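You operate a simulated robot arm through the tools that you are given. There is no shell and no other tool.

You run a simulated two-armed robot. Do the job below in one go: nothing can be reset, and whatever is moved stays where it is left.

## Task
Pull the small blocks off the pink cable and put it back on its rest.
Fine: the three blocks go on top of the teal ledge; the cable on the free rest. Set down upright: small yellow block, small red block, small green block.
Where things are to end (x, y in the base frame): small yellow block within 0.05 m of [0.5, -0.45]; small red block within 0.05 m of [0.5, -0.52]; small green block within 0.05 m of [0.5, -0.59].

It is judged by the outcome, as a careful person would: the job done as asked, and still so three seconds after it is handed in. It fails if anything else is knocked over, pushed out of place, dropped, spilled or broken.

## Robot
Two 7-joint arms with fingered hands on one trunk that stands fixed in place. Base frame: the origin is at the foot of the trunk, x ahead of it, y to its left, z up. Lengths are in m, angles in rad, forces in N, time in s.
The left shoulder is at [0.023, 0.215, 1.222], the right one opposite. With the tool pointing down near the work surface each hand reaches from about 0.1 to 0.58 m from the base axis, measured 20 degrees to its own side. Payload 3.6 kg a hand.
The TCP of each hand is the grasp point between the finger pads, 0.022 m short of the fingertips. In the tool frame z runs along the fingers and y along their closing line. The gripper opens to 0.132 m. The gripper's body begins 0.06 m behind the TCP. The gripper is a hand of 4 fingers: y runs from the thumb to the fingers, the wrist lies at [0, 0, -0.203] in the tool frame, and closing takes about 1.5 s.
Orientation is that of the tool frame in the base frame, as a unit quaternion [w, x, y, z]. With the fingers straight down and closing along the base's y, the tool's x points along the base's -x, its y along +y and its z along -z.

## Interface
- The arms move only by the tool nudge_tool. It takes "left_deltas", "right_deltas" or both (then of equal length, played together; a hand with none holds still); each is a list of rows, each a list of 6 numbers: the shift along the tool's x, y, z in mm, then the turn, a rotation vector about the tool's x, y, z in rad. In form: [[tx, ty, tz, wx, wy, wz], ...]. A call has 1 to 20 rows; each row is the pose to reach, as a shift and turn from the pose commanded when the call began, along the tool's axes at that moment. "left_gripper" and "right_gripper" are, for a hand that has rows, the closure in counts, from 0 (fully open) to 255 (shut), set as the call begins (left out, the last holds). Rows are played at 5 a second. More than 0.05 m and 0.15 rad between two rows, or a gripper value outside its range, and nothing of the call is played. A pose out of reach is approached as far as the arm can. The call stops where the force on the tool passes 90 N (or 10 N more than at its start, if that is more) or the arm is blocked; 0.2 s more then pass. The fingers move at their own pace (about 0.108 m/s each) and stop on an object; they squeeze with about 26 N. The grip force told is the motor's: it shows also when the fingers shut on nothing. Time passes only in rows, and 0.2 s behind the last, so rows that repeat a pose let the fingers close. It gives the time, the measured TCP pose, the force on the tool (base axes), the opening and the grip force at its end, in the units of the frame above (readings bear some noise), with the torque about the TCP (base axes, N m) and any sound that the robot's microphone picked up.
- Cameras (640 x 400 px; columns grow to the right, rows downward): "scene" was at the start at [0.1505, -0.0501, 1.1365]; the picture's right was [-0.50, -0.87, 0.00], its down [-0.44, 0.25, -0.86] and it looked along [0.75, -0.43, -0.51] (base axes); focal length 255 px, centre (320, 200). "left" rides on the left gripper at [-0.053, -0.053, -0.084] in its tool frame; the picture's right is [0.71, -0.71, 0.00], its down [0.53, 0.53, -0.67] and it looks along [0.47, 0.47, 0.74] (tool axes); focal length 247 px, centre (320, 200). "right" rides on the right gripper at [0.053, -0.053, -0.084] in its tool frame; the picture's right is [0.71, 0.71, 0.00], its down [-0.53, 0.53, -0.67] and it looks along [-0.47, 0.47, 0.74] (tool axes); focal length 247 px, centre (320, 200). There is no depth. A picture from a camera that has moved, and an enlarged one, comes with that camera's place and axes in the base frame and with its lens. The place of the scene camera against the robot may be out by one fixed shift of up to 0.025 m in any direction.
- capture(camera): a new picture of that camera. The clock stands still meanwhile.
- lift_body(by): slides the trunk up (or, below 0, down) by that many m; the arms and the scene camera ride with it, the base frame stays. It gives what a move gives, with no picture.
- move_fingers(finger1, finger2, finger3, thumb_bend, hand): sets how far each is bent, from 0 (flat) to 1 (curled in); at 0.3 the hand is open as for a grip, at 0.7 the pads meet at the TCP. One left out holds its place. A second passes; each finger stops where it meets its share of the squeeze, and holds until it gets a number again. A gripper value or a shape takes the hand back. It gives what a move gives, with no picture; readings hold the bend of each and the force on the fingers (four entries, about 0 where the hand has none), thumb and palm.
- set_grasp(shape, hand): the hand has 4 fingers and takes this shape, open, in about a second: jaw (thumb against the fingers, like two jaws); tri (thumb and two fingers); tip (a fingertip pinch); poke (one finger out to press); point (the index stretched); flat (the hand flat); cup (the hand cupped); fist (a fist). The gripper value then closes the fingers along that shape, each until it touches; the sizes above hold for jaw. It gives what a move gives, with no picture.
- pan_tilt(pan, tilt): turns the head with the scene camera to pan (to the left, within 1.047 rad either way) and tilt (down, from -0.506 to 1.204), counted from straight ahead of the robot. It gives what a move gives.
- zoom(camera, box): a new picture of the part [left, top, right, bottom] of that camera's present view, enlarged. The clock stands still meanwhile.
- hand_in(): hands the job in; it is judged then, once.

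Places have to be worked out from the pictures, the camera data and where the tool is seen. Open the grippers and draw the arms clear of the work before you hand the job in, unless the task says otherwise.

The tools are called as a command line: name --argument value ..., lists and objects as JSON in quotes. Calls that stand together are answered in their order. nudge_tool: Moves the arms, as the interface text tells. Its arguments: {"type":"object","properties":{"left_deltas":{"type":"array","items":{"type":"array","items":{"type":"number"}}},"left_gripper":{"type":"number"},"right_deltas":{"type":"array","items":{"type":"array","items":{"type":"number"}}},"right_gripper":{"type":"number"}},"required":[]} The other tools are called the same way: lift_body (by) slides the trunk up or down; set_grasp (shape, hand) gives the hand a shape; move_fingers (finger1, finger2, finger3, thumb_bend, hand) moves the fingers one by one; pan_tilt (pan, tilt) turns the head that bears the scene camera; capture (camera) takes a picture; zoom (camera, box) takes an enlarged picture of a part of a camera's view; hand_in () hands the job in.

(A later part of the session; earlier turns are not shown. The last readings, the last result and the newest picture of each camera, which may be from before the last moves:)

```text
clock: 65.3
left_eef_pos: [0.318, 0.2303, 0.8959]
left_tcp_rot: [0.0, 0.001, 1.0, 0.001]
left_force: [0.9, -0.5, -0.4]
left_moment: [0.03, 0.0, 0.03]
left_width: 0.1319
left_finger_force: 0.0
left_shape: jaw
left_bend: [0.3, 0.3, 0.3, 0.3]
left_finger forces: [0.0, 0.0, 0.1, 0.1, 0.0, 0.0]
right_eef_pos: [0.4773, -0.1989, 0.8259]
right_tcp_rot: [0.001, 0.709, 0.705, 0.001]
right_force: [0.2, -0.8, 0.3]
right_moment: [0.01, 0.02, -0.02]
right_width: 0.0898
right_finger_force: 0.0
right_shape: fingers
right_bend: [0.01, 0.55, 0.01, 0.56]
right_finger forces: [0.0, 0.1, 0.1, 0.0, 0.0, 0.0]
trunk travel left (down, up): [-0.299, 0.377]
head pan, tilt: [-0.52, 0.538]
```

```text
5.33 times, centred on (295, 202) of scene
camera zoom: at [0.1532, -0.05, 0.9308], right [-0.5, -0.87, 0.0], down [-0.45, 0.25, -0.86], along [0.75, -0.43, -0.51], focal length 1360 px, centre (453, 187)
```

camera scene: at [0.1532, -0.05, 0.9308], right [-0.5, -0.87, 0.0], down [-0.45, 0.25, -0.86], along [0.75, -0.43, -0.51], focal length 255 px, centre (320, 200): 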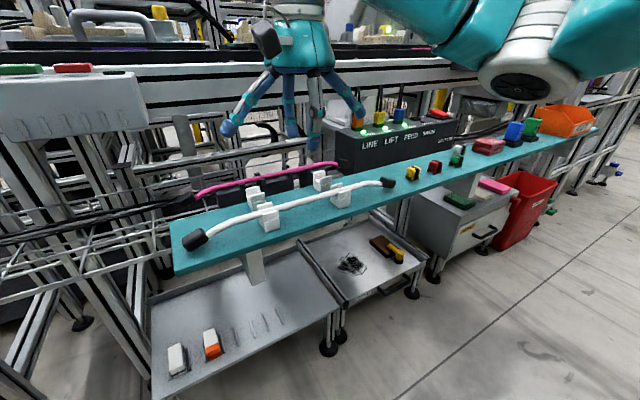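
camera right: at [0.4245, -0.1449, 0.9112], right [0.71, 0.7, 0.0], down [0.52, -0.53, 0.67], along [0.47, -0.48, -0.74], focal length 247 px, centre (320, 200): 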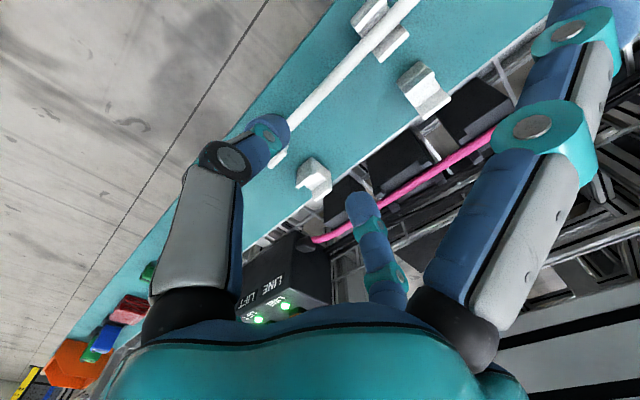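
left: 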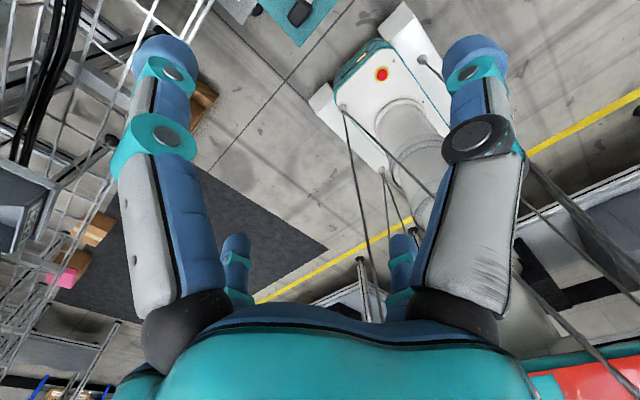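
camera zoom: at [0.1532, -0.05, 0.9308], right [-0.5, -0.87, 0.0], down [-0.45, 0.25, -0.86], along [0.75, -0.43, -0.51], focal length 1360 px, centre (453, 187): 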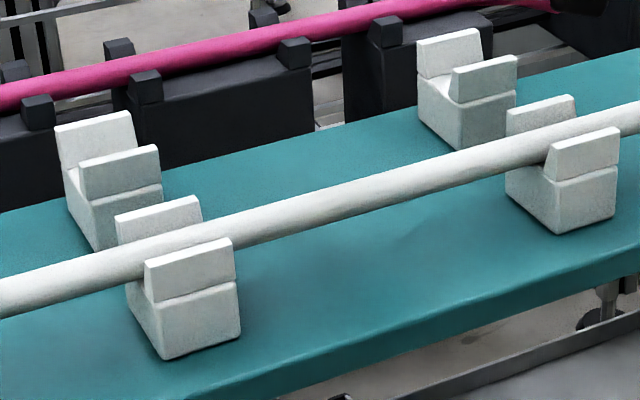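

The saddles are shallow V-grooves, with the rear pair's channel near x≈0.53. Now I'll move above the cable's centre (0.619,-0.203) at z≈0.78 with the pinch half open.

move_fingers --hand "right" --finger2 0.48 --thumb_bend 0.48

nudge_tool --right_deltas '[[-1, 45, 0, 0, 0, 0], [-2, 90, 0, 0, 0, 0], [-4, 130, 15, 0, 0, 0], [-4, 141.5, 46, 0, 0, 0], [-4, 141.5, 46, 0, 0, 0]]'

capture --camera "right"

zoom --camera "scene" --box '[180, 90, 372, 210]'

```text
clock: 66.3
left_eef_pos: [0.3185, 0.2316, 0.8968]
left_tcp_rot: [0.0, 0.001, 1.0, 0.0]
left_force: [-1.0, 0.7, -0.1]
left_moment: [-0.04, -0.01, 0.01]
left_width: 0.132
left_finger_force: 0.0
left_shape: jaw
left_bend: [0.3, 0.3, 0.3, 0.3]
left_finger forces: [0.1, 0.1, 0.0, 0.1, 0.0, 0.1]
right_eef_pos: [0.4762, -0.1987, 0.8262]
right_tcp_rot: [0.001, 0.709, 0.705, 0.001]
right_force: [0.1, -0.8, -0.2]
right_moment: [0.0, -0.01, -0.02]
right_width: 0.0944
right_finger_force: 0.1
right_shape: fingers
right_bend: [0.01, 0.48, 0.01, 0.48]
right_finger forces: [0.1, 0.0, 0.0, 0.0, 0.1, 0.0]
trunk travel left (down, up): [-0.299, 0.377]
head pan, tilt: [-0.52, 0.538]
```

```text
clock: 67.5
left_eef_pos: [0.3189, 0.2319, 0.8967]
left_tcp_rot: [0.0, 0.0, 1.0, 0.0]
left_force: [0.3, 0.5, 0.4]
left_moment: [-0.03, -0.01, -0.02]
left_width: 0.1318
left_finger_force: 0.0
left_shape: jaw
left_bend: [0.3, 0.3, 0.3, 0.3]
left_finger forces: [0.0, 0.0, 0.1, 0.0, 0.1, 0.0]
right_eef_pos: [0.6229, -0.2029, 0.7764]
right_tcp_rot: [0.0, 0.708, 0.706, 0.001]
right_force: [0.3, 1.0, -0.4]
right_moment: [-0.01, -0.02, 0.03]
right_width: 0.0945
right_finger_force: 0.0
right_shape: fingers
right_bend: [0.01, 0.48, 0.01, 0.48]
right_finger forces: [0.0, 0.0, 0.0, 0.0, 0.0, 0.1]
trunk travel left (down, up): [-0.299, 0.377]
head pan, tilt: [-0.52, 0.538]
```

```text
taken
camera right: at [0.5708, -0.1485, 0.8624], right [0.71, 0.7, 0.0], down [0.52, -0.53, 0.67], along [0.47, -0.47, -0.74], focal length 247 px, centre (320, 200)
```

right: 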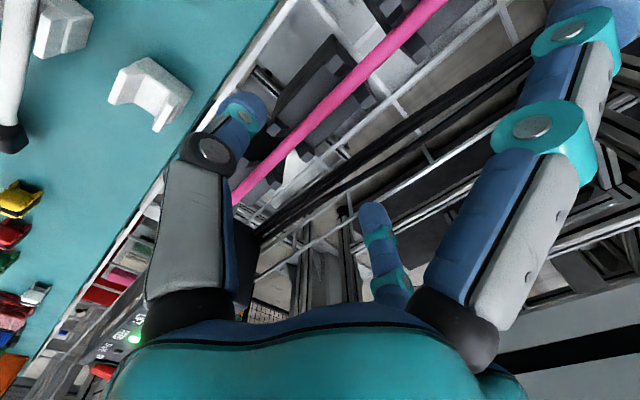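

```text
3.33 times, centred on (276, 150) of scene
camera zoom: at [0.1532, -0.05, 0.9308], right [-0.5, -0.87, 0.0], down [-0.45, 0.25, -0.86], along [0.75, -0.43, -0.51], focal length 850 px, centre (467, 367)
```

zoom: 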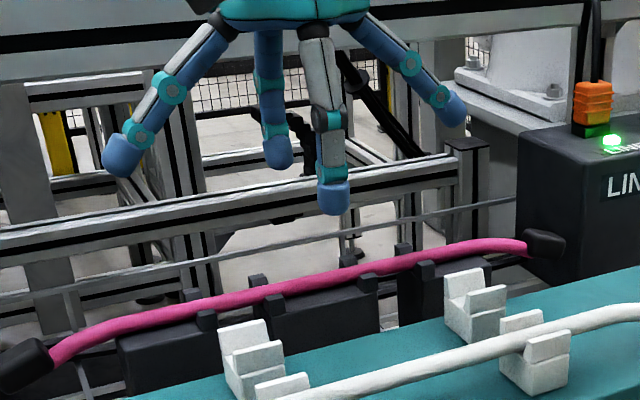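

The hand is about 5 mm too far in x relative to the cable. I'll zoom for precision before descending.

zoom --camera "right" --box '[220, 20, 444, 220]'

```text
2.00 times, centred on (332, 120) of right
camera zoom: at [0.5708, -0.1485, 0.8624], right [0.71, 0.7, 0.0], down [0.52, -0.53, 0.67], along [0.47, -0.47, -0.74], focal length 494 px, centre (296, 360)
```

zoom: 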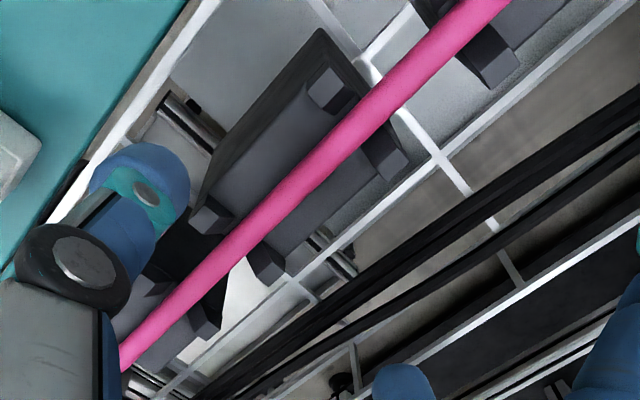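

Cable axis is at x≈0.617, so I need -6 mm in x; y is right for the cable's middle and the fingers fit between the support's prongs. Descending to z≈0.722.

nudge_tool --right_deltas '[[0, -6, 0, 0, 0, 0], [0, -6, 18, 0, 0, 0], [0, -6, 36, 0, 0, 0], [0, -6, 55, 0, 0, 0], [0, -6, 55, 0, 0, 0]]'

zoom --camera "right" --box '[200, 60, 424, 240]'

zoom --camera "scene" --box '[210, 130, 340, 210]'

```text
clock: 68.7
left_eef_pos: [0.3189, 0.2311, 0.8977]
left_tcp_rot: [0.0, 0.0, 1.0, 0.0]
left_force: [0.5, -1.1, -0.3]
left_moment: [0.0, 0.01, -0.01]
left_width: 0.1321
left_finger_force: 0.0
left_shape: jaw
left_bend: [0.3, 0.3, 0.3, 0.3]
left_finger forces: [0.0, 0.0, 0.0, 0.1, 0.1, 0.0]
right_eef_pos: [0.6141, -0.2032, 0.7216]
right_tcp_rot: [0.0, 0.708, 0.706, 0.0]
right_force: [0.3, -0.2, 0.1]
right_moment: [0.04, 0.02, 0.0]
right_width: 0.0944
right_finger_force: 0.0
right_shape: fingers
right_bend: [0.01, 0.48, 0.01, 0.48]
right_finger forces: [0.0, 0.0, 0.1, 0.0, 0.1, 0.0]
trunk travel left (down, up): [-0.299, 0.377]
head pan, tilt: [-0.52, 0.538]
```

```text
2.22 times, centred on (312, 150) of right
camera zoom: at [0.5632, -0.1491, 0.8074], right [0.71, 0.7, 0.0], down [0.52, -0.53, 0.67], along [0.47, -0.47, -0.74], focal length 549 px, centre (338, 311)
```

zoom: 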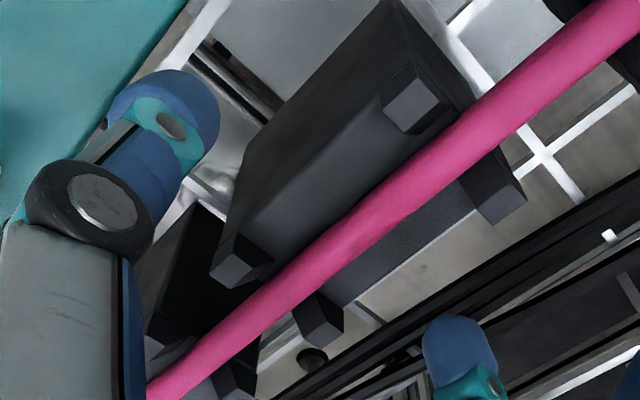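

```text
4.92 times, centred on (275, 170) of scene
camera zoom: at [0.1533, -0.05, 0.9308], right [-0.5, -0.87, 0.0], down [-0.45, 0.25, -0.86], along [0.75, -0.43, -0.51], focal length 1256 px, centre (542, 348)
```

zoom: 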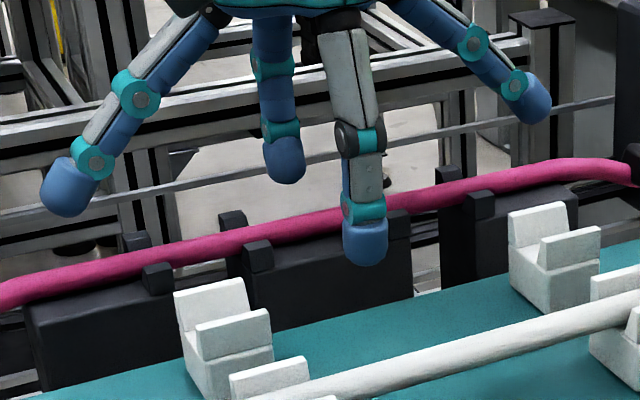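

Alignment is good (≤2 mm). I'll lower in small steps while watching for contact with the support below.

nudge_tool --right_deltas '[[0, 0, 2, 0, 0, 0], [0, 0, 4, 0, 0, 0], [0, 0, 6, 0, 0, 0], [0, 0, 6, 0, 0, 0]]'

zoom --camera "scene" --box '[210, 130, 340, 210]'

```text
clock: 69.7
left_eef_pos: [0.3188, 0.2315, 0.8965]
left_tcp_rot: [0.0, 0.0, 1.0, 0.0]
left_force: [-0.1, 0.3, 0.4]
left_moment: [0.01, 0.02, 0.0]
left_width: 0.1319
left_finger_force: 0.0
left_shape: jaw
left_bend: [0.3, 0.3, 0.3, 0.3]
left_finger forces: [0.0, 0.1, 0.0, 0.0, 0.0, 0.1]
right_eef_pos: [0.6138, -0.204, 0.7182]
right_tcp_rot: [0.0, 0.709, 0.705, 0.001]
right_force: [0.4, 0.1, 0.2]
right_moment: [-0.03, 0.02, -0.01]
right_width: 0.0944
right_finger_force: 0.1
right_shape: fingers
right_bend: [0.01, 0.48, 0.01, 0.48]
right_finger forces: [0.0, 0.1, 0.0, 0.0, 0.0, 0.0]
trunk travel left (down, up): [-0.299, 0.377]
head pan, tilt: [-0.52, 0.538]
```

```text
4.92 times, centred on (275, 170) of scene
camera zoom: at [0.1533, -0.05, 0.9308], right [-0.5, -0.87, 0.0], down [-0.45, 0.25, -0.86], along [0.75, -0.43, -0.51], focal length 1256 px, centre (542, 348)
```

zoom: 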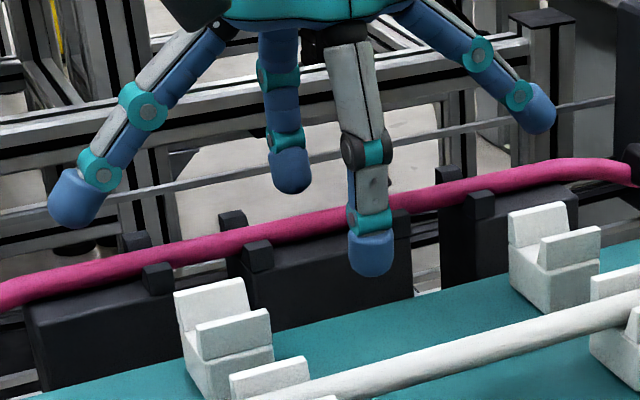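

No contact yet; going 3 mm lower with +1.5 mm in x, then I'll close the pinch on the cable.

nudge_tool --right_deltas '[[0, 1.5, 1, 0, 0, 0], [0, 1.5, 2, 0, 0, 0], [0, 1.5, 3, 0, 0, 0], [0, 1.5, 3, 0, 0, 0]]'

zoom --camera "right" --box '[200, 60, 424, 240]'

```text
clock: 70.7
left_eef_pos: [0.3173, 0.231, 0.8962]
left_tcp_rot: [0.0, 0.0, 1.0, 0.001]
left_force: [0.4, -0.2, 0.5]
left_moment: [-0.01, 0.03, -0.03]
left_width: 0.1319
left_finger_force: 0.0
left_shape: jaw
left_bend: [0.3, 0.3, 0.3, 0.3]
left_finger forces: [0.0, 0.0, 0.1, 0.0, 0.1, 0.0]
right_eef_pos: [0.6153, -0.2029, 0.7149]
right_tcp_rot: [0.0, 0.708, 0.706, 0.001]
right_force: [1.1, -0.3, 0.6]
right_moment: [0.0, -0.02, 0.04]
right_width: 0.0947
right_finger_force: 0.1
right_shape: fingers
right_bend: [0.01, 0.48, 0.01, 0.48]
right_finger forces: [0.0, 0.0, 0.0, 0.0, 0.0, 0.0]
trunk travel left (down, up): [-0.299, 0.377]
head pan, tilt: [-0.52, 0.538]
```

```text
2.22 times, centred on (312, 150) of right
camera zoom: at [0.5636, -0.1498, 0.8004], right [0.71, 0.7, 0.0], down [0.52, -0.53, 0.67], along [0.47, -0.47, -0.74], focal length 549 px, centre (338, 311)
```

zoom: 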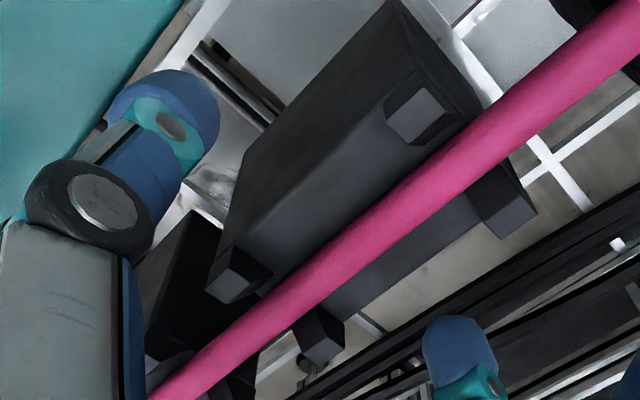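

Closing the pinch on the cable now.

move_fingers --hand "right" --finger2 0.8 --thumb_bend 0.8

zoom --camera "right" --box '[200, 60, 424, 240]'

zoom --camera "scene" --box '[210, 130, 340, 210]'

```text
clock: 71.7
left_eef_pos: [0.3183, 0.2317, 0.8967]
left_tcp_rot: [0.0, 0.0, 1.0, 0.0]
left_force: [0.0, -0.4, 0.7]
left_moment: [-0.01, -0.01, -0.01]
left_width: 0.132
left_finger_force: 0.1
left_shape: jaw
left_bend: [0.3, 0.3, 0.3, 0.3]
left_finger forces: [0.0, 0.0, 0.1, 0.0, 0.1, 0.0]
right_eef_pos: [0.6152, -0.2021, 0.7156]
right_tcp_rot: [0.0, 0.709, 0.705, 0.001]
right_force: [-0.3, 0.2, 1.9]
right_moment: [0.01, 0.01, 0.01]
right_width: 0.0838
right_finger_force: 0.0
right_shape: fingers
right_bend: [0.01, 0.76, 0.01, 0.77]
right_finger forces: [0.0, 0.0, 0.1, 0.1, 0.0, 0.0]
trunk travel left (down, up): [-0.299, 0.377]
head pan, tilt: [-0.52, 0.538]
```

```text
2.22 times, centred on (312, 150) of right
camera zoom: at [0.5636, -0.1498, 0.8006], right [0.71, 0.7, 0.0], down [0.52, -0.53, 0.67], along [0.47, -0.47, -0.74], focal length 549 px, centre (338, 311)
```

zoom: 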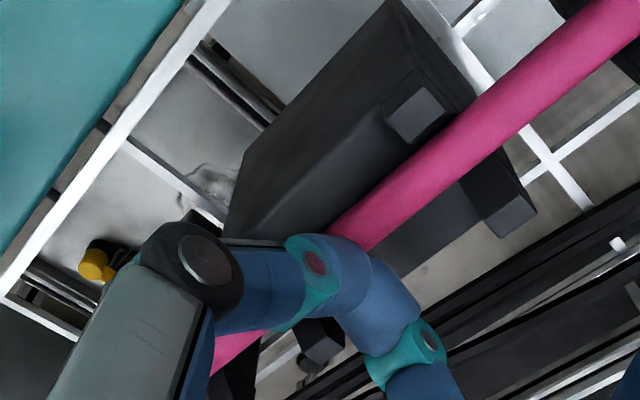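

```text
4.92 times, centred on (275, 170) of scene
camera zoom: at [0.1532, -0.0499, 0.9308], right [-0.5, -0.87, 0.0], down [-0.44, 0.25, -0.86], along [0.75, -0.43, -0.51], focal length 1256 px, centre (542, 348)
```

zoom: 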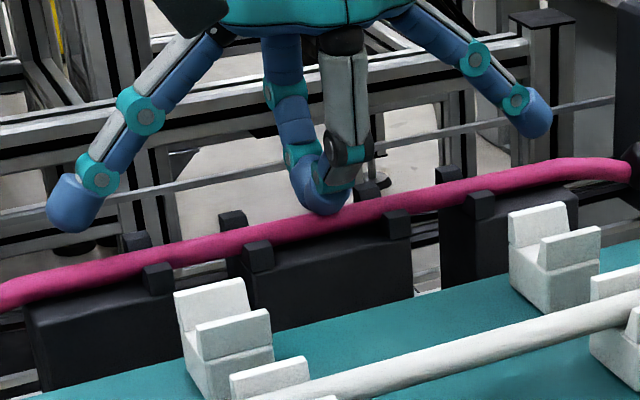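

The fingers closed just above the cable without catching it (no finger force). The cable centre actually triangulates to z≈0.693, x≈0.619, so I'll reopen slightly, rise 2 mm clear, and shift +3 mm in x before trying lower.

move_fingers --hand "right" --finger2 0.58 --thumb_bend 0.58

nudge_tool --right_deltas '[[0, 3, 0, 0, 0, 0], [0, 3, 2, 0, 0, 0], [0, 3, 4, 0, 0, 0], [0, 3, 4, 0, 0, 0]]'

zoom --camera "right" --box '[200, 60, 424, 240]'

zoom --camera "scene" --box '[230, 140, 310, 190]'

```text
clock: 72.7
left_eef_pos: [0.3178, 0.2311, 0.8957]
left_tcp_rot: [0.0, 0.0, 1.0, 0.0]
left_force: [-0.3, -0.4, -0.3]
left_moment: [-0.02, 0.0, 0.0]
left_width: 0.1319
left_finger_force: 0.1
left_shape: jaw
left_bend: [0.3, 0.3, 0.3, 0.3]
left_finger forces: [0.0, 0.0, 0.0, 0.1, 0.0, 0.1]
right_eef_pos: [0.6155, -0.2042, 0.7162]
right_tcp_rot: [0.0, 0.708, 0.706, 0.0]
right_force: [-0.1, -0.4, -0.5]
right_moment: [0.01, -0.02, -0.01]
right_width: 0.0893
right_finger_force: 0.0
right_shape: fingers
right_bend: [0.01, 0.57, 0.01, 0.57]
right_finger forces: [0.0, 0.0, 0.0, 0.0, 0.0, 0.0]
trunk travel left (down, up): [-0.299, 0.377]
head pan, tilt: [-0.52, 0.538]
```

```text
clock: 73.7
left_eef_pos: [0.3178, 0.2315, 0.8958]
left_tcp_rot: [0.0, -0.001, 1.0, 0.0]
left_force: [1.5, -0.4, 0.2]
left_moment: [0.0, -0.01, -0.01]
left_width: 0.132
left_finger_force: 0.0
left_shape: jaw
left_bend: [0.3, 0.3, 0.3, 0.3]
left_finger forces: [0.0, 0.1, 0.0, 0.0, 0.0, 0.0]
right_eef_pos: [0.6182, -0.2038, 0.7114]
right_tcp_rot: [0.001, 0.709, 0.705, 0.0]
right_force: [-0.7, -0.3, 0.0]
right_moment: [-0.01, 0.01, -0.01]
right_width: 0.0893
right_finger_force: 0.1
right_shape: fingers
right_bend: [0.01, 0.57, 0.01, 0.57]
right_finger forces: [0.0, 0.0, 0.1, 0.0, 0.1, 0.0]
trunk travel left (down, up): [-0.299, 0.377]
head pan, tilt: [-0.52, 0.538]
```

```text
2.22 times, centred on (312, 150) of right
camera zoom: at [0.5667, -0.1502, 0.7968], right [0.71, 0.7, 0.0], down [0.52, -0.53, 0.67], along [0.47, -0.47, -0.74], focal length 549 px, centre (338, 311)
```

zoom: 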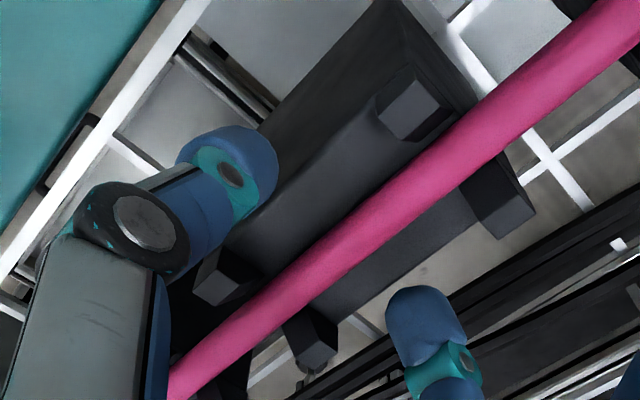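

```text
8.00 times, centred on (270, 165) of scene
camera zoom: at [0.1533, -0.05, 0.9308], right [-0.5, -0.87, 0.0], down [-0.45, 0.25, -0.86], along [0.75, -0.43, -0.51], focal length 2040 px, centre (720, 480)
```

zoom: 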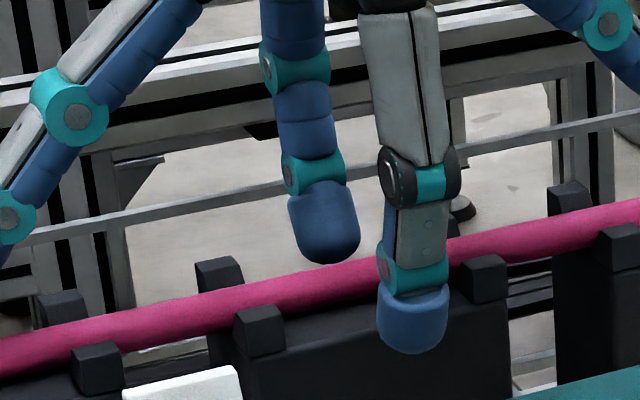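

Tips read at roughly z≈0.694–0.696, so there's room to go lower. Lowering in 1 mm increments while watching force.

nudge_tool --right_deltas '[[0, 0, 1, 0, 0, 0], [0, 0, 2, 0, 0, 0], [0, 0, 3, 0, 0, 0], [0, 0, 3, 0, 0, 0]]'

zoom --camera "scene" --box '[230, 140, 310, 190]'

```text
clock: 74.7
left_eef_pos: [0.3185, 0.2313, 0.8958]
left_tcp_rot: [0.001, 0.0, 1.0, 0.0]
left_force: [-0.2, -1.2, 1.3]
left_moment: [-0.01, -0.01, -0.02]
left_width: 0.1321
left_finger_force: 0.0
left_shape: jaw
left_bend: [0.3, 0.3, 0.3, 0.3]
left_finger forces: [0.0, 0.0, 0.0, 0.0, 0.0, 0.0]
right_eef_pos: [0.6184, -0.2041, 0.7068]
right_tcp_rot: [0.001, 0.709, 0.705, 0.001]
right_force: [0.5, -0.1, 0.8]
right_moment: [0.0, 0.0, -0.03]
right_width: 0.0893
right_finger_force: 0.5
right_shape: fingers
right_bend: [0.01, 0.57, 0.01, 0.57]
right_finger forces: [0.0, 0.3, 0.0, 0.1, 0.0, 0.0]
trunk travel left (down, up): [-0.299, 0.377]
head pan, tilt: [-0.52, 0.538]
```

```text
8.00 times, centred on (270, 165) of scene
camera zoom: at [0.1533, -0.05, 0.9308], right [-0.5, -0.87, 0.0], down [-0.45, 0.25, -0.86], along [0.75, -0.43, -0.51], focal length 2040 px, centre (720, 480)
```

zoom: 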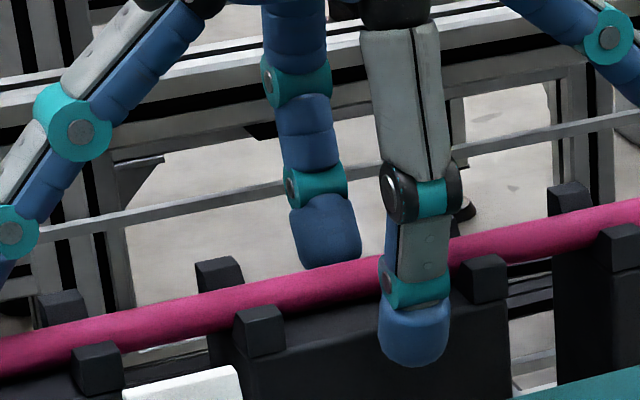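

No significant contact. Closing the pinch again at this lower height (TCP z≈0.708).

move_fingers --hand "right" --finger2 0.72 --thumb_bend 0.72

zoom --camera "scene" --box '[230, 140, 310, 190]'

zoom --camera "right" --box '[200, 60, 424, 240]'

```text
clock: 75.7
left_eef_pos: [0.3162, 0.2313, 0.8975]
left_tcp_rot: [0.0, 0.0, 1.0, 0.0]
left_force: [-0.1, 0.2, -0.6]
left_moment: [0.03, 0.0, -0.01]
left_width: 0.1321
left_finger_force: 0.0
left_shape: jaw
left_bend: [0.3, 0.3, 0.3, 0.3]
left_finger forces: [0.0, 0.0, 0.0, 0.0, 0.0, 0.0]
right_eef_pos: [0.6182, -0.2037, 0.7091]
right_tcp_rot: [0.001, 0.708, 0.706, 0.001]
right_force: [0.4, -0.5, 10.8]
right_moment: [-0.01, -0.13, 0.08]
right_width: 0.0866
right_finger_force: 16.5
right_shape: fingers
right_bend: [0.01, 0.61, 0.01, 0.65]
right_finger forces: [0.1, 20.1, 0.0, 0.1, 13.3, 0.0]
trunk travel left (down, up): [-0.299, 0.377]
head pan, tilt: [-0.52, 0.538]
```

```text
8.00 times, centred on (270, 165) of scene
camera zoom: at [0.1525, -0.0498, 0.9311], right [-0.5, -0.87, 0.0], down [-0.44, 0.25, -0.86], along [0.75, -0.43, -0.51], focal length 2040 px, centre (720, 480)
```

zoom: 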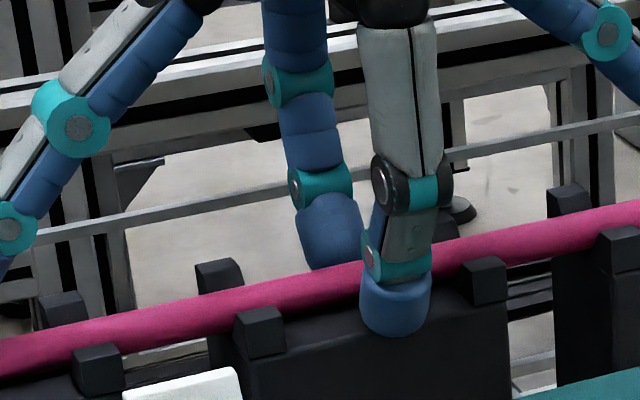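

```text
2.22 times, centred on (312, 150) of right
camera zoom: at [0.5662, -0.15, 0.7945], right [0.71, 0.7, 0.0], down [0.52, -0.53, 0.67], along [0.47, -0.47, -0.74], focal length 549 px, centre (338, 311)
```

zoom: 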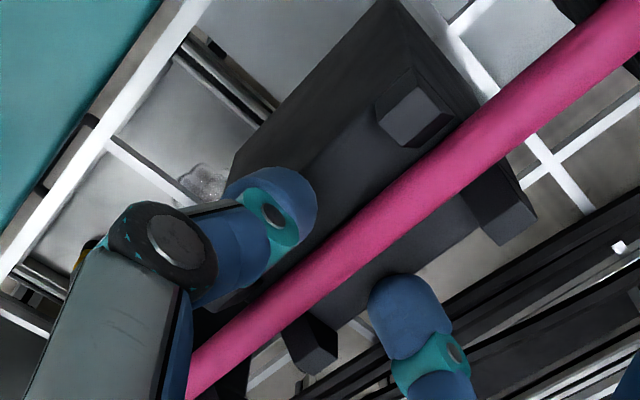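

The tips caught the support's top rather than the cable. I'll ease open, raise 3.5 mm, close part-way around the cable, and then feel down.

move_fingers --hand "right" --finger2 0.57 --thumb_bend 0.57

nudge_tool --right_deltas '[[0, 0, -2, 0, 0, 0], [0, 0, -3.5, 0, 0, 0], [0, 0, -3.5, 0, 0, 0]]'

move_fingers --hand "right" --finger2 0.65 --thumb_bend 0.65

zoom --camera "right" --box '[200, 60, 424, 240]'

zoom --camera "scene" --box '[230, 140, 310, 190]'

```text
clock: 76.7
left_eef_pos: [0.3176, 0.2313, 0.8965]
left_tcp_rot: [0.001, 0.0, 1.0, -0.001]
left_force: [-0.2, 0.1, 1.2]
left_moment: [0.01, 0.02, -0.01]
left_width: 0.1319
left_finger_force: 0.2
left_shape: jaw
left_bend: [0.3, 0.3, 0.3, 0.3]
left_finger forces: [0.0, 0.1, 0.0, 0.1, 0.0, 0.0]
right_eef_pos: [0.6177, -0.2034, 0.7098]
right_tcp_rot: [0.002, 0.709, 0.706, 0.001]
right_force: [0.5, -0.1, 13.8]
right_moment: [-0.03, -0.35, -0.03]
right_width: 0.09
right_finger_force: 6.7
right_shape: fingers
right_bend: [0.01, 0.59, 0.01, 0.56]
right_finger forces: [0.0, 14.0, 0.0, 0.0, 0.0, 0.0]
trunk travel left (down, up): [-0.299, 0.377]
head pan, tilt: [-0.52, 0.538]
```

```text
clock: 77.5
left_eef_pos: [0.3195, 0.2315, 0.8964]
left_tcp_rot: [0.0, 0.0, 1.0, 0.0]
left_force: [0.5, 0.6, -0.1]
left_moment: [0.01, 0.0, 0.0]
left_width: 0.132
left_finger_force: 0.0
left_shape: jaw
left_bend: [0.3, 0.3, 0.3, 0.3]
left_finger forces: [0.0, 0.0, 0.0, 0.0, 0.0, 0.0]
right_eef_pos: [0.6178, -0.2039, 0.7099]
right_tcp_rot: [0.0, 0.709, 0.706, 0.0]
right_force: [-0.1, 0.8, 0.5]
right_moment: [0.02, -0.02, 0.01]
right_width: 0.0897
right_finger_force: 0.2
right_shape: fingers
right_bend: [0.01, 0.56, 0.01, 0.56]
right_finger forces: [0.0, 0.1, 0.0, 0.1, 0.0, 0.0]
trunk travel left (down, up): [-0.299, 0.377]
head pan, tilt: [-0.52, 0.538]
```

```text
clock: 78.5
left_eef_pos: [0.3192, 0.2313, 0.8974]
left_tcp_rot: [0.0, 0.0, 1.0, 0.001]
left_force: [0.8, -0.4, 0.1]
left_moment: [0.0, 0.01, 0.02]
left_width: 0.1319
left_finger_force: 0.2
left_shape: jaw
left_bend: [0.3, 0.3, 0.3, 0.3]
left_finger forces: [0.0, 0.0, 0.0, 0.0, 0.1, 0.1]
right_eef_pos: [0.6181, -0.2039, 0.7124]
right_tcp_rot: [0.002, 0.709, 0.705, 0.001]
right_force: [2.2, -1.3, -1.0]
right_moment: [-0.02, -0.07, -0.04]
right_width: 0.0862
right_finger_force: 1.4
right_shape: fingers
right_bend: [0.01, 0.61, 0.01, 0.65]
right_finger forces: [0.1, 2.5, 0.1, 0.0, 0.0, 0.0]
trunk travel left (down, up): [-0.299, 0.377]
head pan, tilt: [-0.52, 0.538]
```

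```text
2.22 times, centred on (312, 150) of right
camera zoom: at [0.5668, -0.1504, 0.7962], right [0.71, 0.7, 0.0], down [0.52, -0.53, 0.67], along [0.47, -0.47, -0.74], focal length 549 px, centre (338, 311)
```

zoom: 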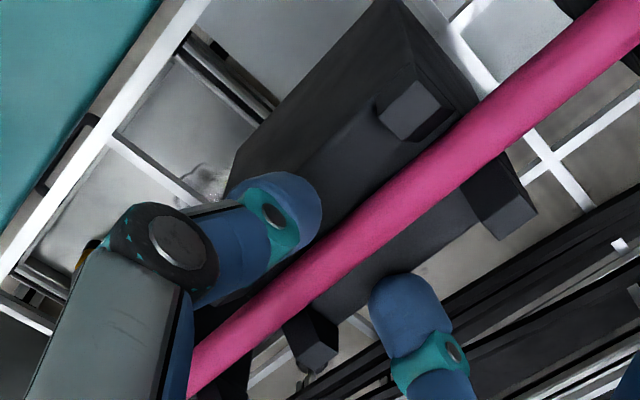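

```text
8.00 times, centred on (270, 165) of scene
camera zoom: at [0.1536, -0.05, 0.9307], right [-0.5, -0.87, 0.0], down [-0.45, 0.25, -0.86], along [0.75, -0.43, -0.51], focal length 2040 px, centre (720, 480)
```

zoom: 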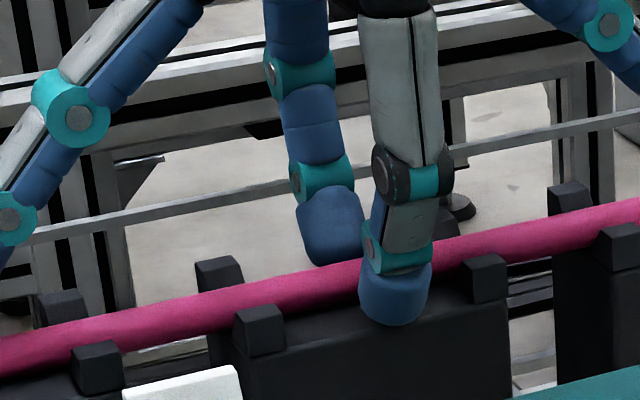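

The far finger is still catching the support's rear edge slightly. Raising 2 mm and closing further.

nudge_tool --right_deltas '[[0, 0, -1, 0, 0, 0], [0, 0, -2, 0, 0, 0], [0, 0, -2, 0, 0, 0]]'

move_fingers --hand "right" --finger2 0.66 --thumb_bend 0.66

zoom --camera "right" --box '[200, 60, 424, 240]'

zoom --camera "scene" --box '[230, 140, 310, 190]'

```text
clock: 79.3
left_eef_pos: [0.3182, 0.2321, 0.8959]
left_tcp_rot: [0.0, 0.0, 1.0, 0.0]
left_force: [0.0, -0.3, 0.4]
left_moment: [0.0, -0.04, 0.01]
left_width: 0.1317
left_finger_force: 0.0
left_shape: jaw
left_bend: [0.3, 0.3, 0.3, 0.3]
left_finger forces: [0.0, 0.1, 0.1, 0.0, 0.0, 0.0]
right_eef_pos: [0.6186, -0.2053, 0.7141]
right_tcp_rot: [0.0, 0.709, 0.705, 0.001]
right_force: [-1.3, -0.4, -0.2]
right_moment: [0.0, -0.02, 0.01]
right_width: 0.0859
right_finger_force: 0.1
right_shape: fingers
right_bend: [0.01, 0.65, 0.01, 0.65]
right_finger forces: [0.0, 0.1, 0.0, 0.1, 0.0, 0.0]
trunk travel left (down, up): [-0.299, 0.377]
head pan, tilt: [-0.52, 0.538]
```

```text
clock: 80.3
left_eef_pos: [0.3177, 0.2314, 0.8958]
left_tcp_rot: [0.0, 0.0, 1.0, 0.0]
left_force: [-0.5, -0.2, 0.4]
left_moment: [-0.02, -0.01, -0.02]
left_width: 0.1318
left_finger_force: 0.2
left_shape: jaw
left_bend: [0.3, 0.3, 0.3, 0.3]
left_finger forces: [0.0, 0.1, 0.0, 0.0, 0.0, 0.0]
right_eef_pos: [0.6179, -0.2052, 0.7146]
right_tcp_rot: [0.0, 0.709, 0.705, 0.001]
right_force: [0.4, 0.4, -0.7]
right_moment: [0.02, -0.01, 0.02]
right_width: 0.0855
right_finger_force: 0.0
right_shape: fingers
right_bend: [0.01, 0.66, 0.01, 0.66]
right_finger forces: [0.0, 0.0, 0.0, 0.0, 0.1, 0.0]
trunk travel left (down, up): [-0.299, 0.377]
head pan, tilt: [-0.52, 0.538]
```

```text
2.22 times, centred on (312, 150) of right
camera zoom: at [0.5661, -0.1509, 0.799], right [0.71, 0.7, 0.0], down [0.52, -0.53, 0.67], along [0.47, -0.47, -0.74], focal length 549 px, centre (338, 311)
```

zoom: 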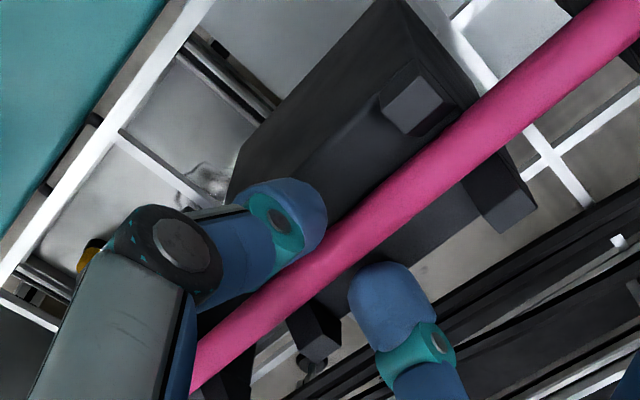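

```text
8.00 times, centred on (270, 165) of scene
camera zoom: at [0.1533, -0.05, 0.9308], right [-0.5, -0.87, 0.0], down [-0.45, 0.25, -0.86], along [0.75, -0.43, -0.51], focal length 2040 px, centre (720, 480)
```

zoom: 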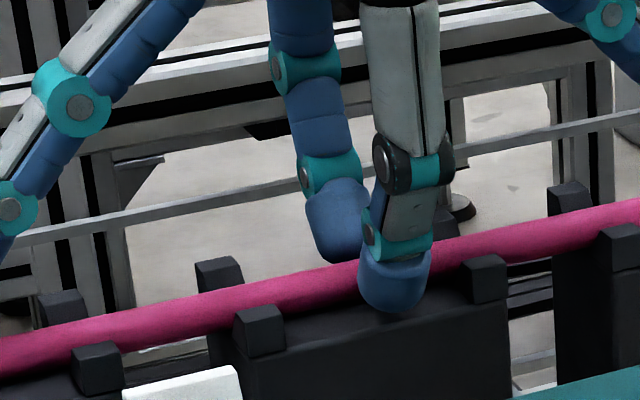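

Both tips now straddle the cable inside the support's edges. Feeling down in 1 mm steps.

nudge_tool --right_deltas '[[0, 0, 1, 0, 0, 0], [0, 0, 2, 0, 0, 0], [0, 0, 2, 0, 0, 0]]'

nudge_tool --right_deltas '[[0, 0, 1, 0, 0, 0], [0, 0, 1, 0, 0, 0]]'

nudge_tool --right_deltas '[[0, 0, 1, 0, 0, 0], [0, 0, 1, 0, 0, 0]]'

```text
clock: 81.1
left_eef_pos: [0.3181, 0.2307, 0.8963]
left_tcp_rot: [0.0, 0.0, 1.0, -0.001]
left_force: [0.4, -1.1, -0.3]
left_moment: [-0.02, -0.01, -0.02]
left_width: 0.1318
left_finger_force: 0.0
left_shape: jaw
left_bend: [0.3, 0.3, 0.3, 0.3]
left_finger forces: [0.1, 0.0, 0.0, 0.0, 0.0, 0.0]
right_eef_pos: [0.617, -0.2041, 0.7129]
right_tcp_rot: [0.0, 0.708, 0.706, -0.001]
right_force: [0.2, 0.6, -0.2]
right_moment: [0.01, 0.02, 0.02]
right_width: 0.086
right_finger_force: 0.1
right_shape: fingers
right_bend: [0.01, 0.66, 0.01, 0.66]
right_finger forces: [0.1, 0.0, 0.1, 0.1, 0.1, 0.0]
trunk travel left (down, up): [-0.299, 0.377]
head pan, tilt: [-0.52, 0.538]
```

```text
clock: 81.7
left_eef_pos: [0.3195, 0.2318, 0.8962]
left_tcp_rot: [0.0, -0.001, 1.0, 0.0]
left_force: [0.5, -0.2, 0.6]
left_moment: [0.02, 0.01, 0.0]
left_width: 0.1319
left_finger_force: 0.2
left_shape: jaw
left_bend: [0.3, 0.3, 0.3, 0.3]
left_finger forces: [0.0, 0.0, 0.0, 0.0, 0.0, 0.0]
right_eef_pos: [0.6178, -0.2039, 0.7124]
right_tcp_rot: [0.0, 0.709, 0.706, 0.001]
right_force: [-0.3, 0.7, 0.5]
right_moment: [-0.02, -0.01, 0.03]
right_width: 0.0858
right_finger_force: 0.1
right_shape: fingers
right_bend: [0.01, 0.66, 0.01, 0.66]
right_finger forces: [0.0, 0.0, 0.0, 0.0, 0.0, 0.0]
trunk travel left (down, up): [-0.299, 0.377]
head pan, tilt: [-0.52, 0.538]
```

```text
clock: 82.3
left_eef_pos: [0.3173, 0.2312, 0.8965]
left_tcp_rot: [0.0, 0.0, 1.0, 0.0]
left_force: [-0.6, -0.2, -0.1]
left_moment: [0.0, 0.0, -0.01]
left_width: 0.1319
left_finger_force: 0.1
left_shape: jaw
left_bend: [0.3, 0.3, 0.3, 0.3]
left_finger forces: [0.1, 0.0, 0.0, 0.0, 0.1, 0.0]
right_eef_pos: [0.6196, -0.204, 0.7095]
right_tcp_rot: [0.001, 0.708, 0.706, 0.001]
right_force: [1.1, -0.7, 4.0]
right_moment: [0.0, 0.0, 0.02]
right_width: 0.0857
right_finger_force: 1.9
right_shape: fingers
right_bend: [0.01, 0.66, 0.01, 0.66]
right_finger forces: [0.1, 2.6, 0.1, 0.0, 1.8, 0.0]
trunk travel left (down, up): [-0.299, 0.377]
head pan, tilt: [-0.52, 0.538]
```

Both tips touch the support top now (4 N). I'll rise 0.7 mm and close onto the cable.

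nudge_tool --right_deltas '[[0, 0, -0.7, 0, 0, 0], [0, 0, -0.7, 0, 0, 0]]'

move_fingers --hand "right" --finger2 0.8 --thumb_bend 0.8

zoom --camera "right" --box '[200, 60, 424, 240]'

zoom --camera "scene" --box '[230, 140, 310, 190]'

```text
clock: 82.9
left_eef_pos: [0.3187, 0.2308, 0.8967]
left_tcp_rot: [0.001, 0.0, 1.0, 0.001]
left_force: [0.3, -0.1, -0.8]
left_moment: [0.0, 0.01, 0.02]
left_width: 0.132
left_finger_force: 0.1
left_shape: jaw
left_bend: [0.3, 0.3, 0.3, 0.3]
left_finger forces: [0.1, 0.0, 0.0, 0.1, 0.1, 0.0]
right_eef_pos: [0.6165, -0.2034, 0.711]
right_tcp_rot: [0.001, 0.708, 0.706, 0.0]
right_force: [1.4, -0.5, 2.3]
right_moment: [-0.02, -0.07, -0.02]
right_width: 0.0858
right_finger_force: 1.6
right_shape: fingers
right_bend: [0.01, 0.66, 0.01, 0.66]
right_finger forces: [0.0, 3.0, 0.0, 0.0, 0.1, 0.0]
trunk travel left (down, up): [-0.299, 0.377]
head pan, tilt: [-0.52, 0.538]
```

```text
clock: 83.9
left_eef_pos: [0.3185, 0.231, 0.8964]
left_tcp_rot: [0.0, 0.0, 1.0, 0.001]
left_force: [-0.4, 0.5, 0.4]
left_moment: [-0.01, -0.04, 0.03]
left_width: 0.1318
left_finger_force: 0.0
left_shape: jaw
left_bend: [0.3, 0.3, 0.3, 0.3]
left_finger forces: [0.0, 0.1, 0.0, 0.0, 0.0, 0.1]
right_eef_pos: [0.6167, -0.2028, 0.7094]
right_tcp_rot: [0.0, 0.708, 0.706, 0.001]
right_force: [-0.1, 0.1, -0.4]
right_moment: [0.0, 0.0, -0.02]
right_width: 0.0842
right_finger_force: 9.2
right_shape: fingers
right_bend: [0.01, 0.64, 0.01, 0.75]
right_finger forces: [0.0, 9.5, 0.1, 0.0, 9.2, 0.0]
trunk travel left (down, up): [-0.299, 0.377]
head pan, tilt: [-0.52, 0.538]
```

```text
2.22 times, centred on (312, 150) of right
camera zoom: at [0.5652, -0.1505, 0.795], right [0.71, 0.7, 0.0], down [0.52, -0.53, 0.67], along [0.47, -0.47, -0.74], focal length 549 px, centre (338, 311)
```

zoom: 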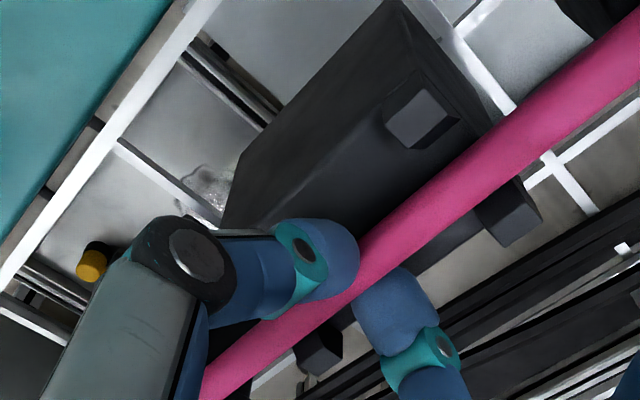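

```text
8.00 times, centred on (270, 165) of scene
camera zoom: at [0.1534, -0.05, 0.9308], right [-0.5, -0.87, 0.0], down [-0.45, 0.25, -0.86], along [0.75, -0.43, -0.51], focal length 2040 px, centre (720, 480)
```

zoom: 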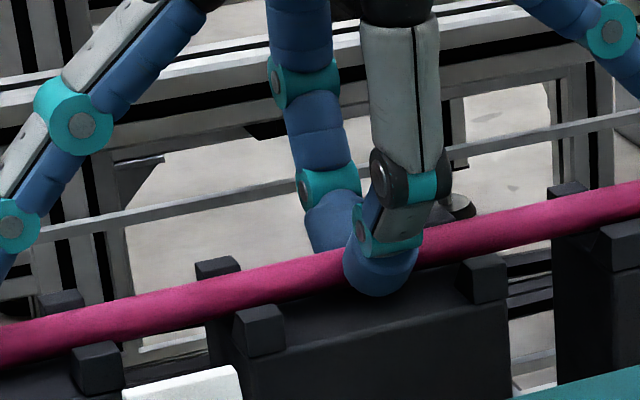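

Both fingers now grip the cable with ~9 N each. Lifting gently a few mm to check the hold.

nudge_tool --right_deltas '[[0, 0, -1, 0, 0, 0], [0, 0, -2.5, 0, 0, 0], [0, 0, -4, 0, 0, 0], [0, 0, -6, 0, 0, 0], [0, 0, -6, 0, 0, 0]]'

zoom --camera "scene" --box '[150, 110, 390, 260]'

zoom --camera "right" --box '[200, 60, 424, 240]'

```text
clock: 85.1
left_eef_pos: [0.3176, 0.232, 0.8957]
left_tcp_rot: [0.001, 0.0, 1.0, 0.001]
left_force: [-0.9, -0.3, -0.4]
left_moment: [-0.01, 0.01, -0.01]
left_width: 0.1318
left_finger_force: 0.0
left_shape: jaw
left_bend: [0.3, 0.3, 0.3, 0.3]
left_finger forces: [0.0, 0.0, 0.0, 0.0, 0.0, 0.0]
right_eef_pos: [0.6185, -0.2037, 0.717]
right_tcp_rot: [0.001, 0.709, 0.705, 0.001]
right_force: [-0.5, 0.2, -1.1]
right_moment: [-0.03, 0.04, -0.02]
right_width: 0.0839
right_finger_force: 9.0
right_shape: fingers
right_bend: [0.01, 0.64, 0.01, 0.75]
right_finger forces: [0.1, 9.4, 0.0, 0.0, 9.3, 0.1]
trunk travel left (down, up): [-0.299, 0.377]
head pan, tilt: [-0.52, 0.538]
```

```text
2.67 times, centred on (270, 185) of scene
camera zoom: at [0.1534, -0.05, 0.9308], right [-0.5, -0.87, 0.0], down [-0.45, 0.25, -0.86], along [0.75, -0.43, -0.51], focal length 680 px, centre (453, 240)
```

zoom: 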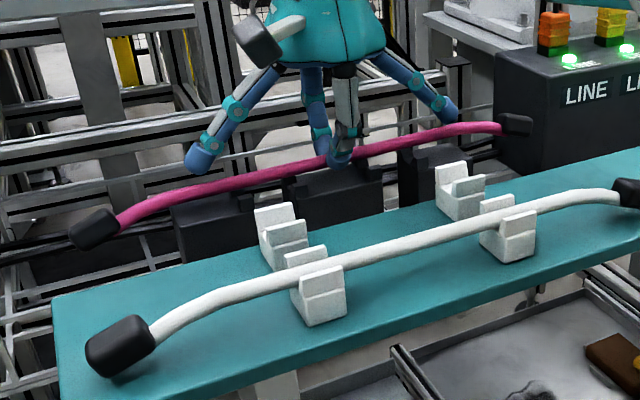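

```text
2.22 times, centred on (312, 150) of right
camera zoom: at [0.5661, -0.1502, 0.8019], right [0.71, 0.7, 0.0], down [0.52, -0.53, 0.67], along [0.47, -0.47, -0.74], focal length 549 px, centre (338, 311)
```

zoom: 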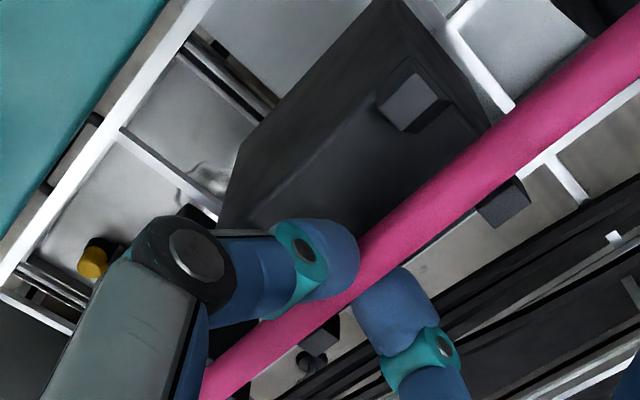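

The cable lifts level and rigid with the hand. Continuing up slowly to clear the prongs and saddles.

nudge_tool --right_deltas '[[0, 0, -5, 0, 0, 0], [0, 0, -10, 0, 0, 0], [0, 0, -16, 0, 0, 0], [0, 0, -23, 0, 0, 0], [0, 0, -31, 0, 0, 0], [0, 0, -40, 0, 0, 0], [0, 0, -48, 0, 0, 0], [0, 0, -54, 0, 0, 0], [0, 0, -54, 0, 0, 0]]'

zoom --camera "scene" --box '[150, 90, 410, 250]'

capture --camera "right"

```text
clock: 87.1
left_eef_pos: [0.3182, 0.2319, 0.8966]
left_tcp_rot: [0.0, 0.0, 1.0, 0.0]
left_force: [0.2, -0.4, 0.0]
left_moment: [-0.01, -0.01, 0.02]
left_width: 0.1317
left_finger_force: 0.0
left_shape: jaw
left_bend: [0.3, 0.3, 0.3, 0.3]
left_finger forces: [0.1, 0.0, 0.0, 0.0, 0.1, 0.1]
right_eef_pos: [0.6174, -0.2055, 0.7715]
right_tcp_rot: [0.001, 0.709, 0.705, -0.001]
right_force: [0.0, 0.4, -1.0]
right_moment: [0.05, -0.01, 0.0]
right_width: 0.084
right_finger_force: 9.4
right_shape: fingers
right_bend: [0.01, 0.64, 0.01, 0.75]
right_finger forces: [0.0, 9.5, 0.1, 0.0, 9.3, 0.1]
trunk travel left (down, up): [-0.299, 0.377]
head pan, tilt: [-0.52, 0.538]
```

```text
2.46 times, centred on (280, 170) of scene
camera zoom: at [0.1534, -0.05, 0.9308], right [-0.5, -0.87, 0.0], down [-0.45, 0.25, -0.86], along [0.75, -0.43, -0.51], focal length 628 px, centre (418, 274)
```

zoom: 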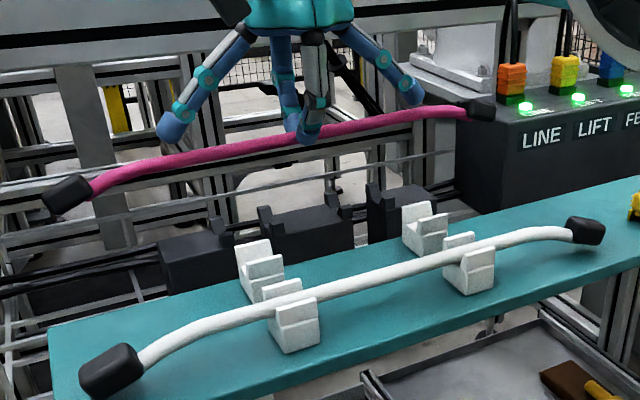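

```text
taken
camera right: at [0.5663, -0.1514, 0.856], right [0.71, 0.7, 0.0], down [0.52, -0.53, 0.67], along [0.47, -0.47, -0.74], focal length 247 px, centre (320, 200)
```

right: 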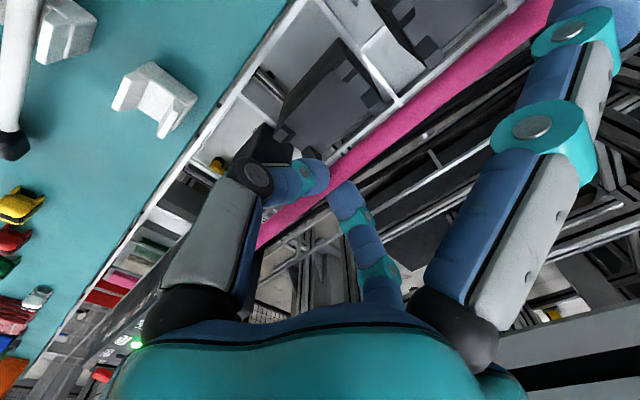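

The cable is held level. Zooming to measure the cable's offset in the grip and to re-measure the saddle positions.

zoom --camera "right" --box '[240, 60, 464, 260]'

zoom --camera "right" --box '[90, 40, 218, 160]'

zoom --camera "scene" --box '[230, 110, 310, 170]'

```text
2.00 times, centred on (352, 160) of right
camera zoom: at [0.5663, -0.1514, 0.856], right [0.71, 0.7, 0.0], down [0.52, -0.53, 0.67], along [0.47, -0.47, -0.74], focal length 494 px, centre (256, 280)
```

zoom: 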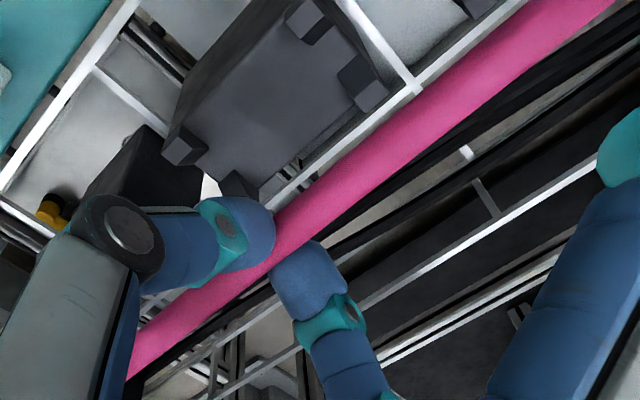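

```text
3.33 times, centred on (154, 100) of right
camera zoom: at [0.5663, -0.1514, 0.856], right [0.71, 0.7, 0.0], down [0.52, -0.53, 0.67], along [0.47, -0.47, -0.74], focal length 823 px, centre (873, 533)
```

zoom: 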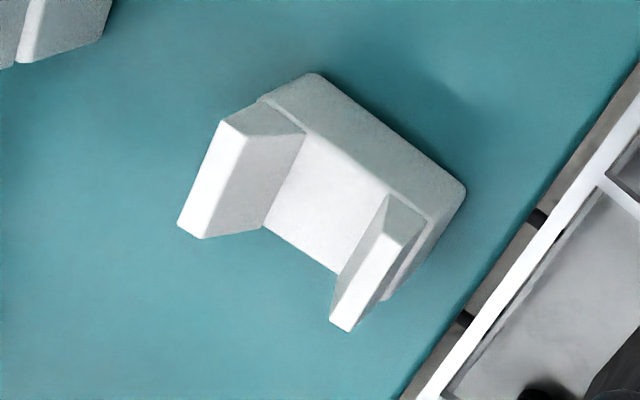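

```text
6.67 times, centred on (270, 140) of scene
camera zoom: at [0.1534, -0.05, 0.9308], right [-0.5, -0.87, 0.0], down [-0.45, 0.25, -0.86], along [0.75, -0.43, -0.51], focal length 1700 px, centre (653, 600)
```

zoom: 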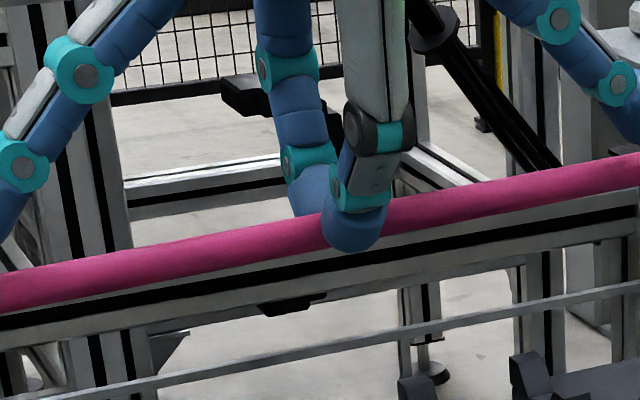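

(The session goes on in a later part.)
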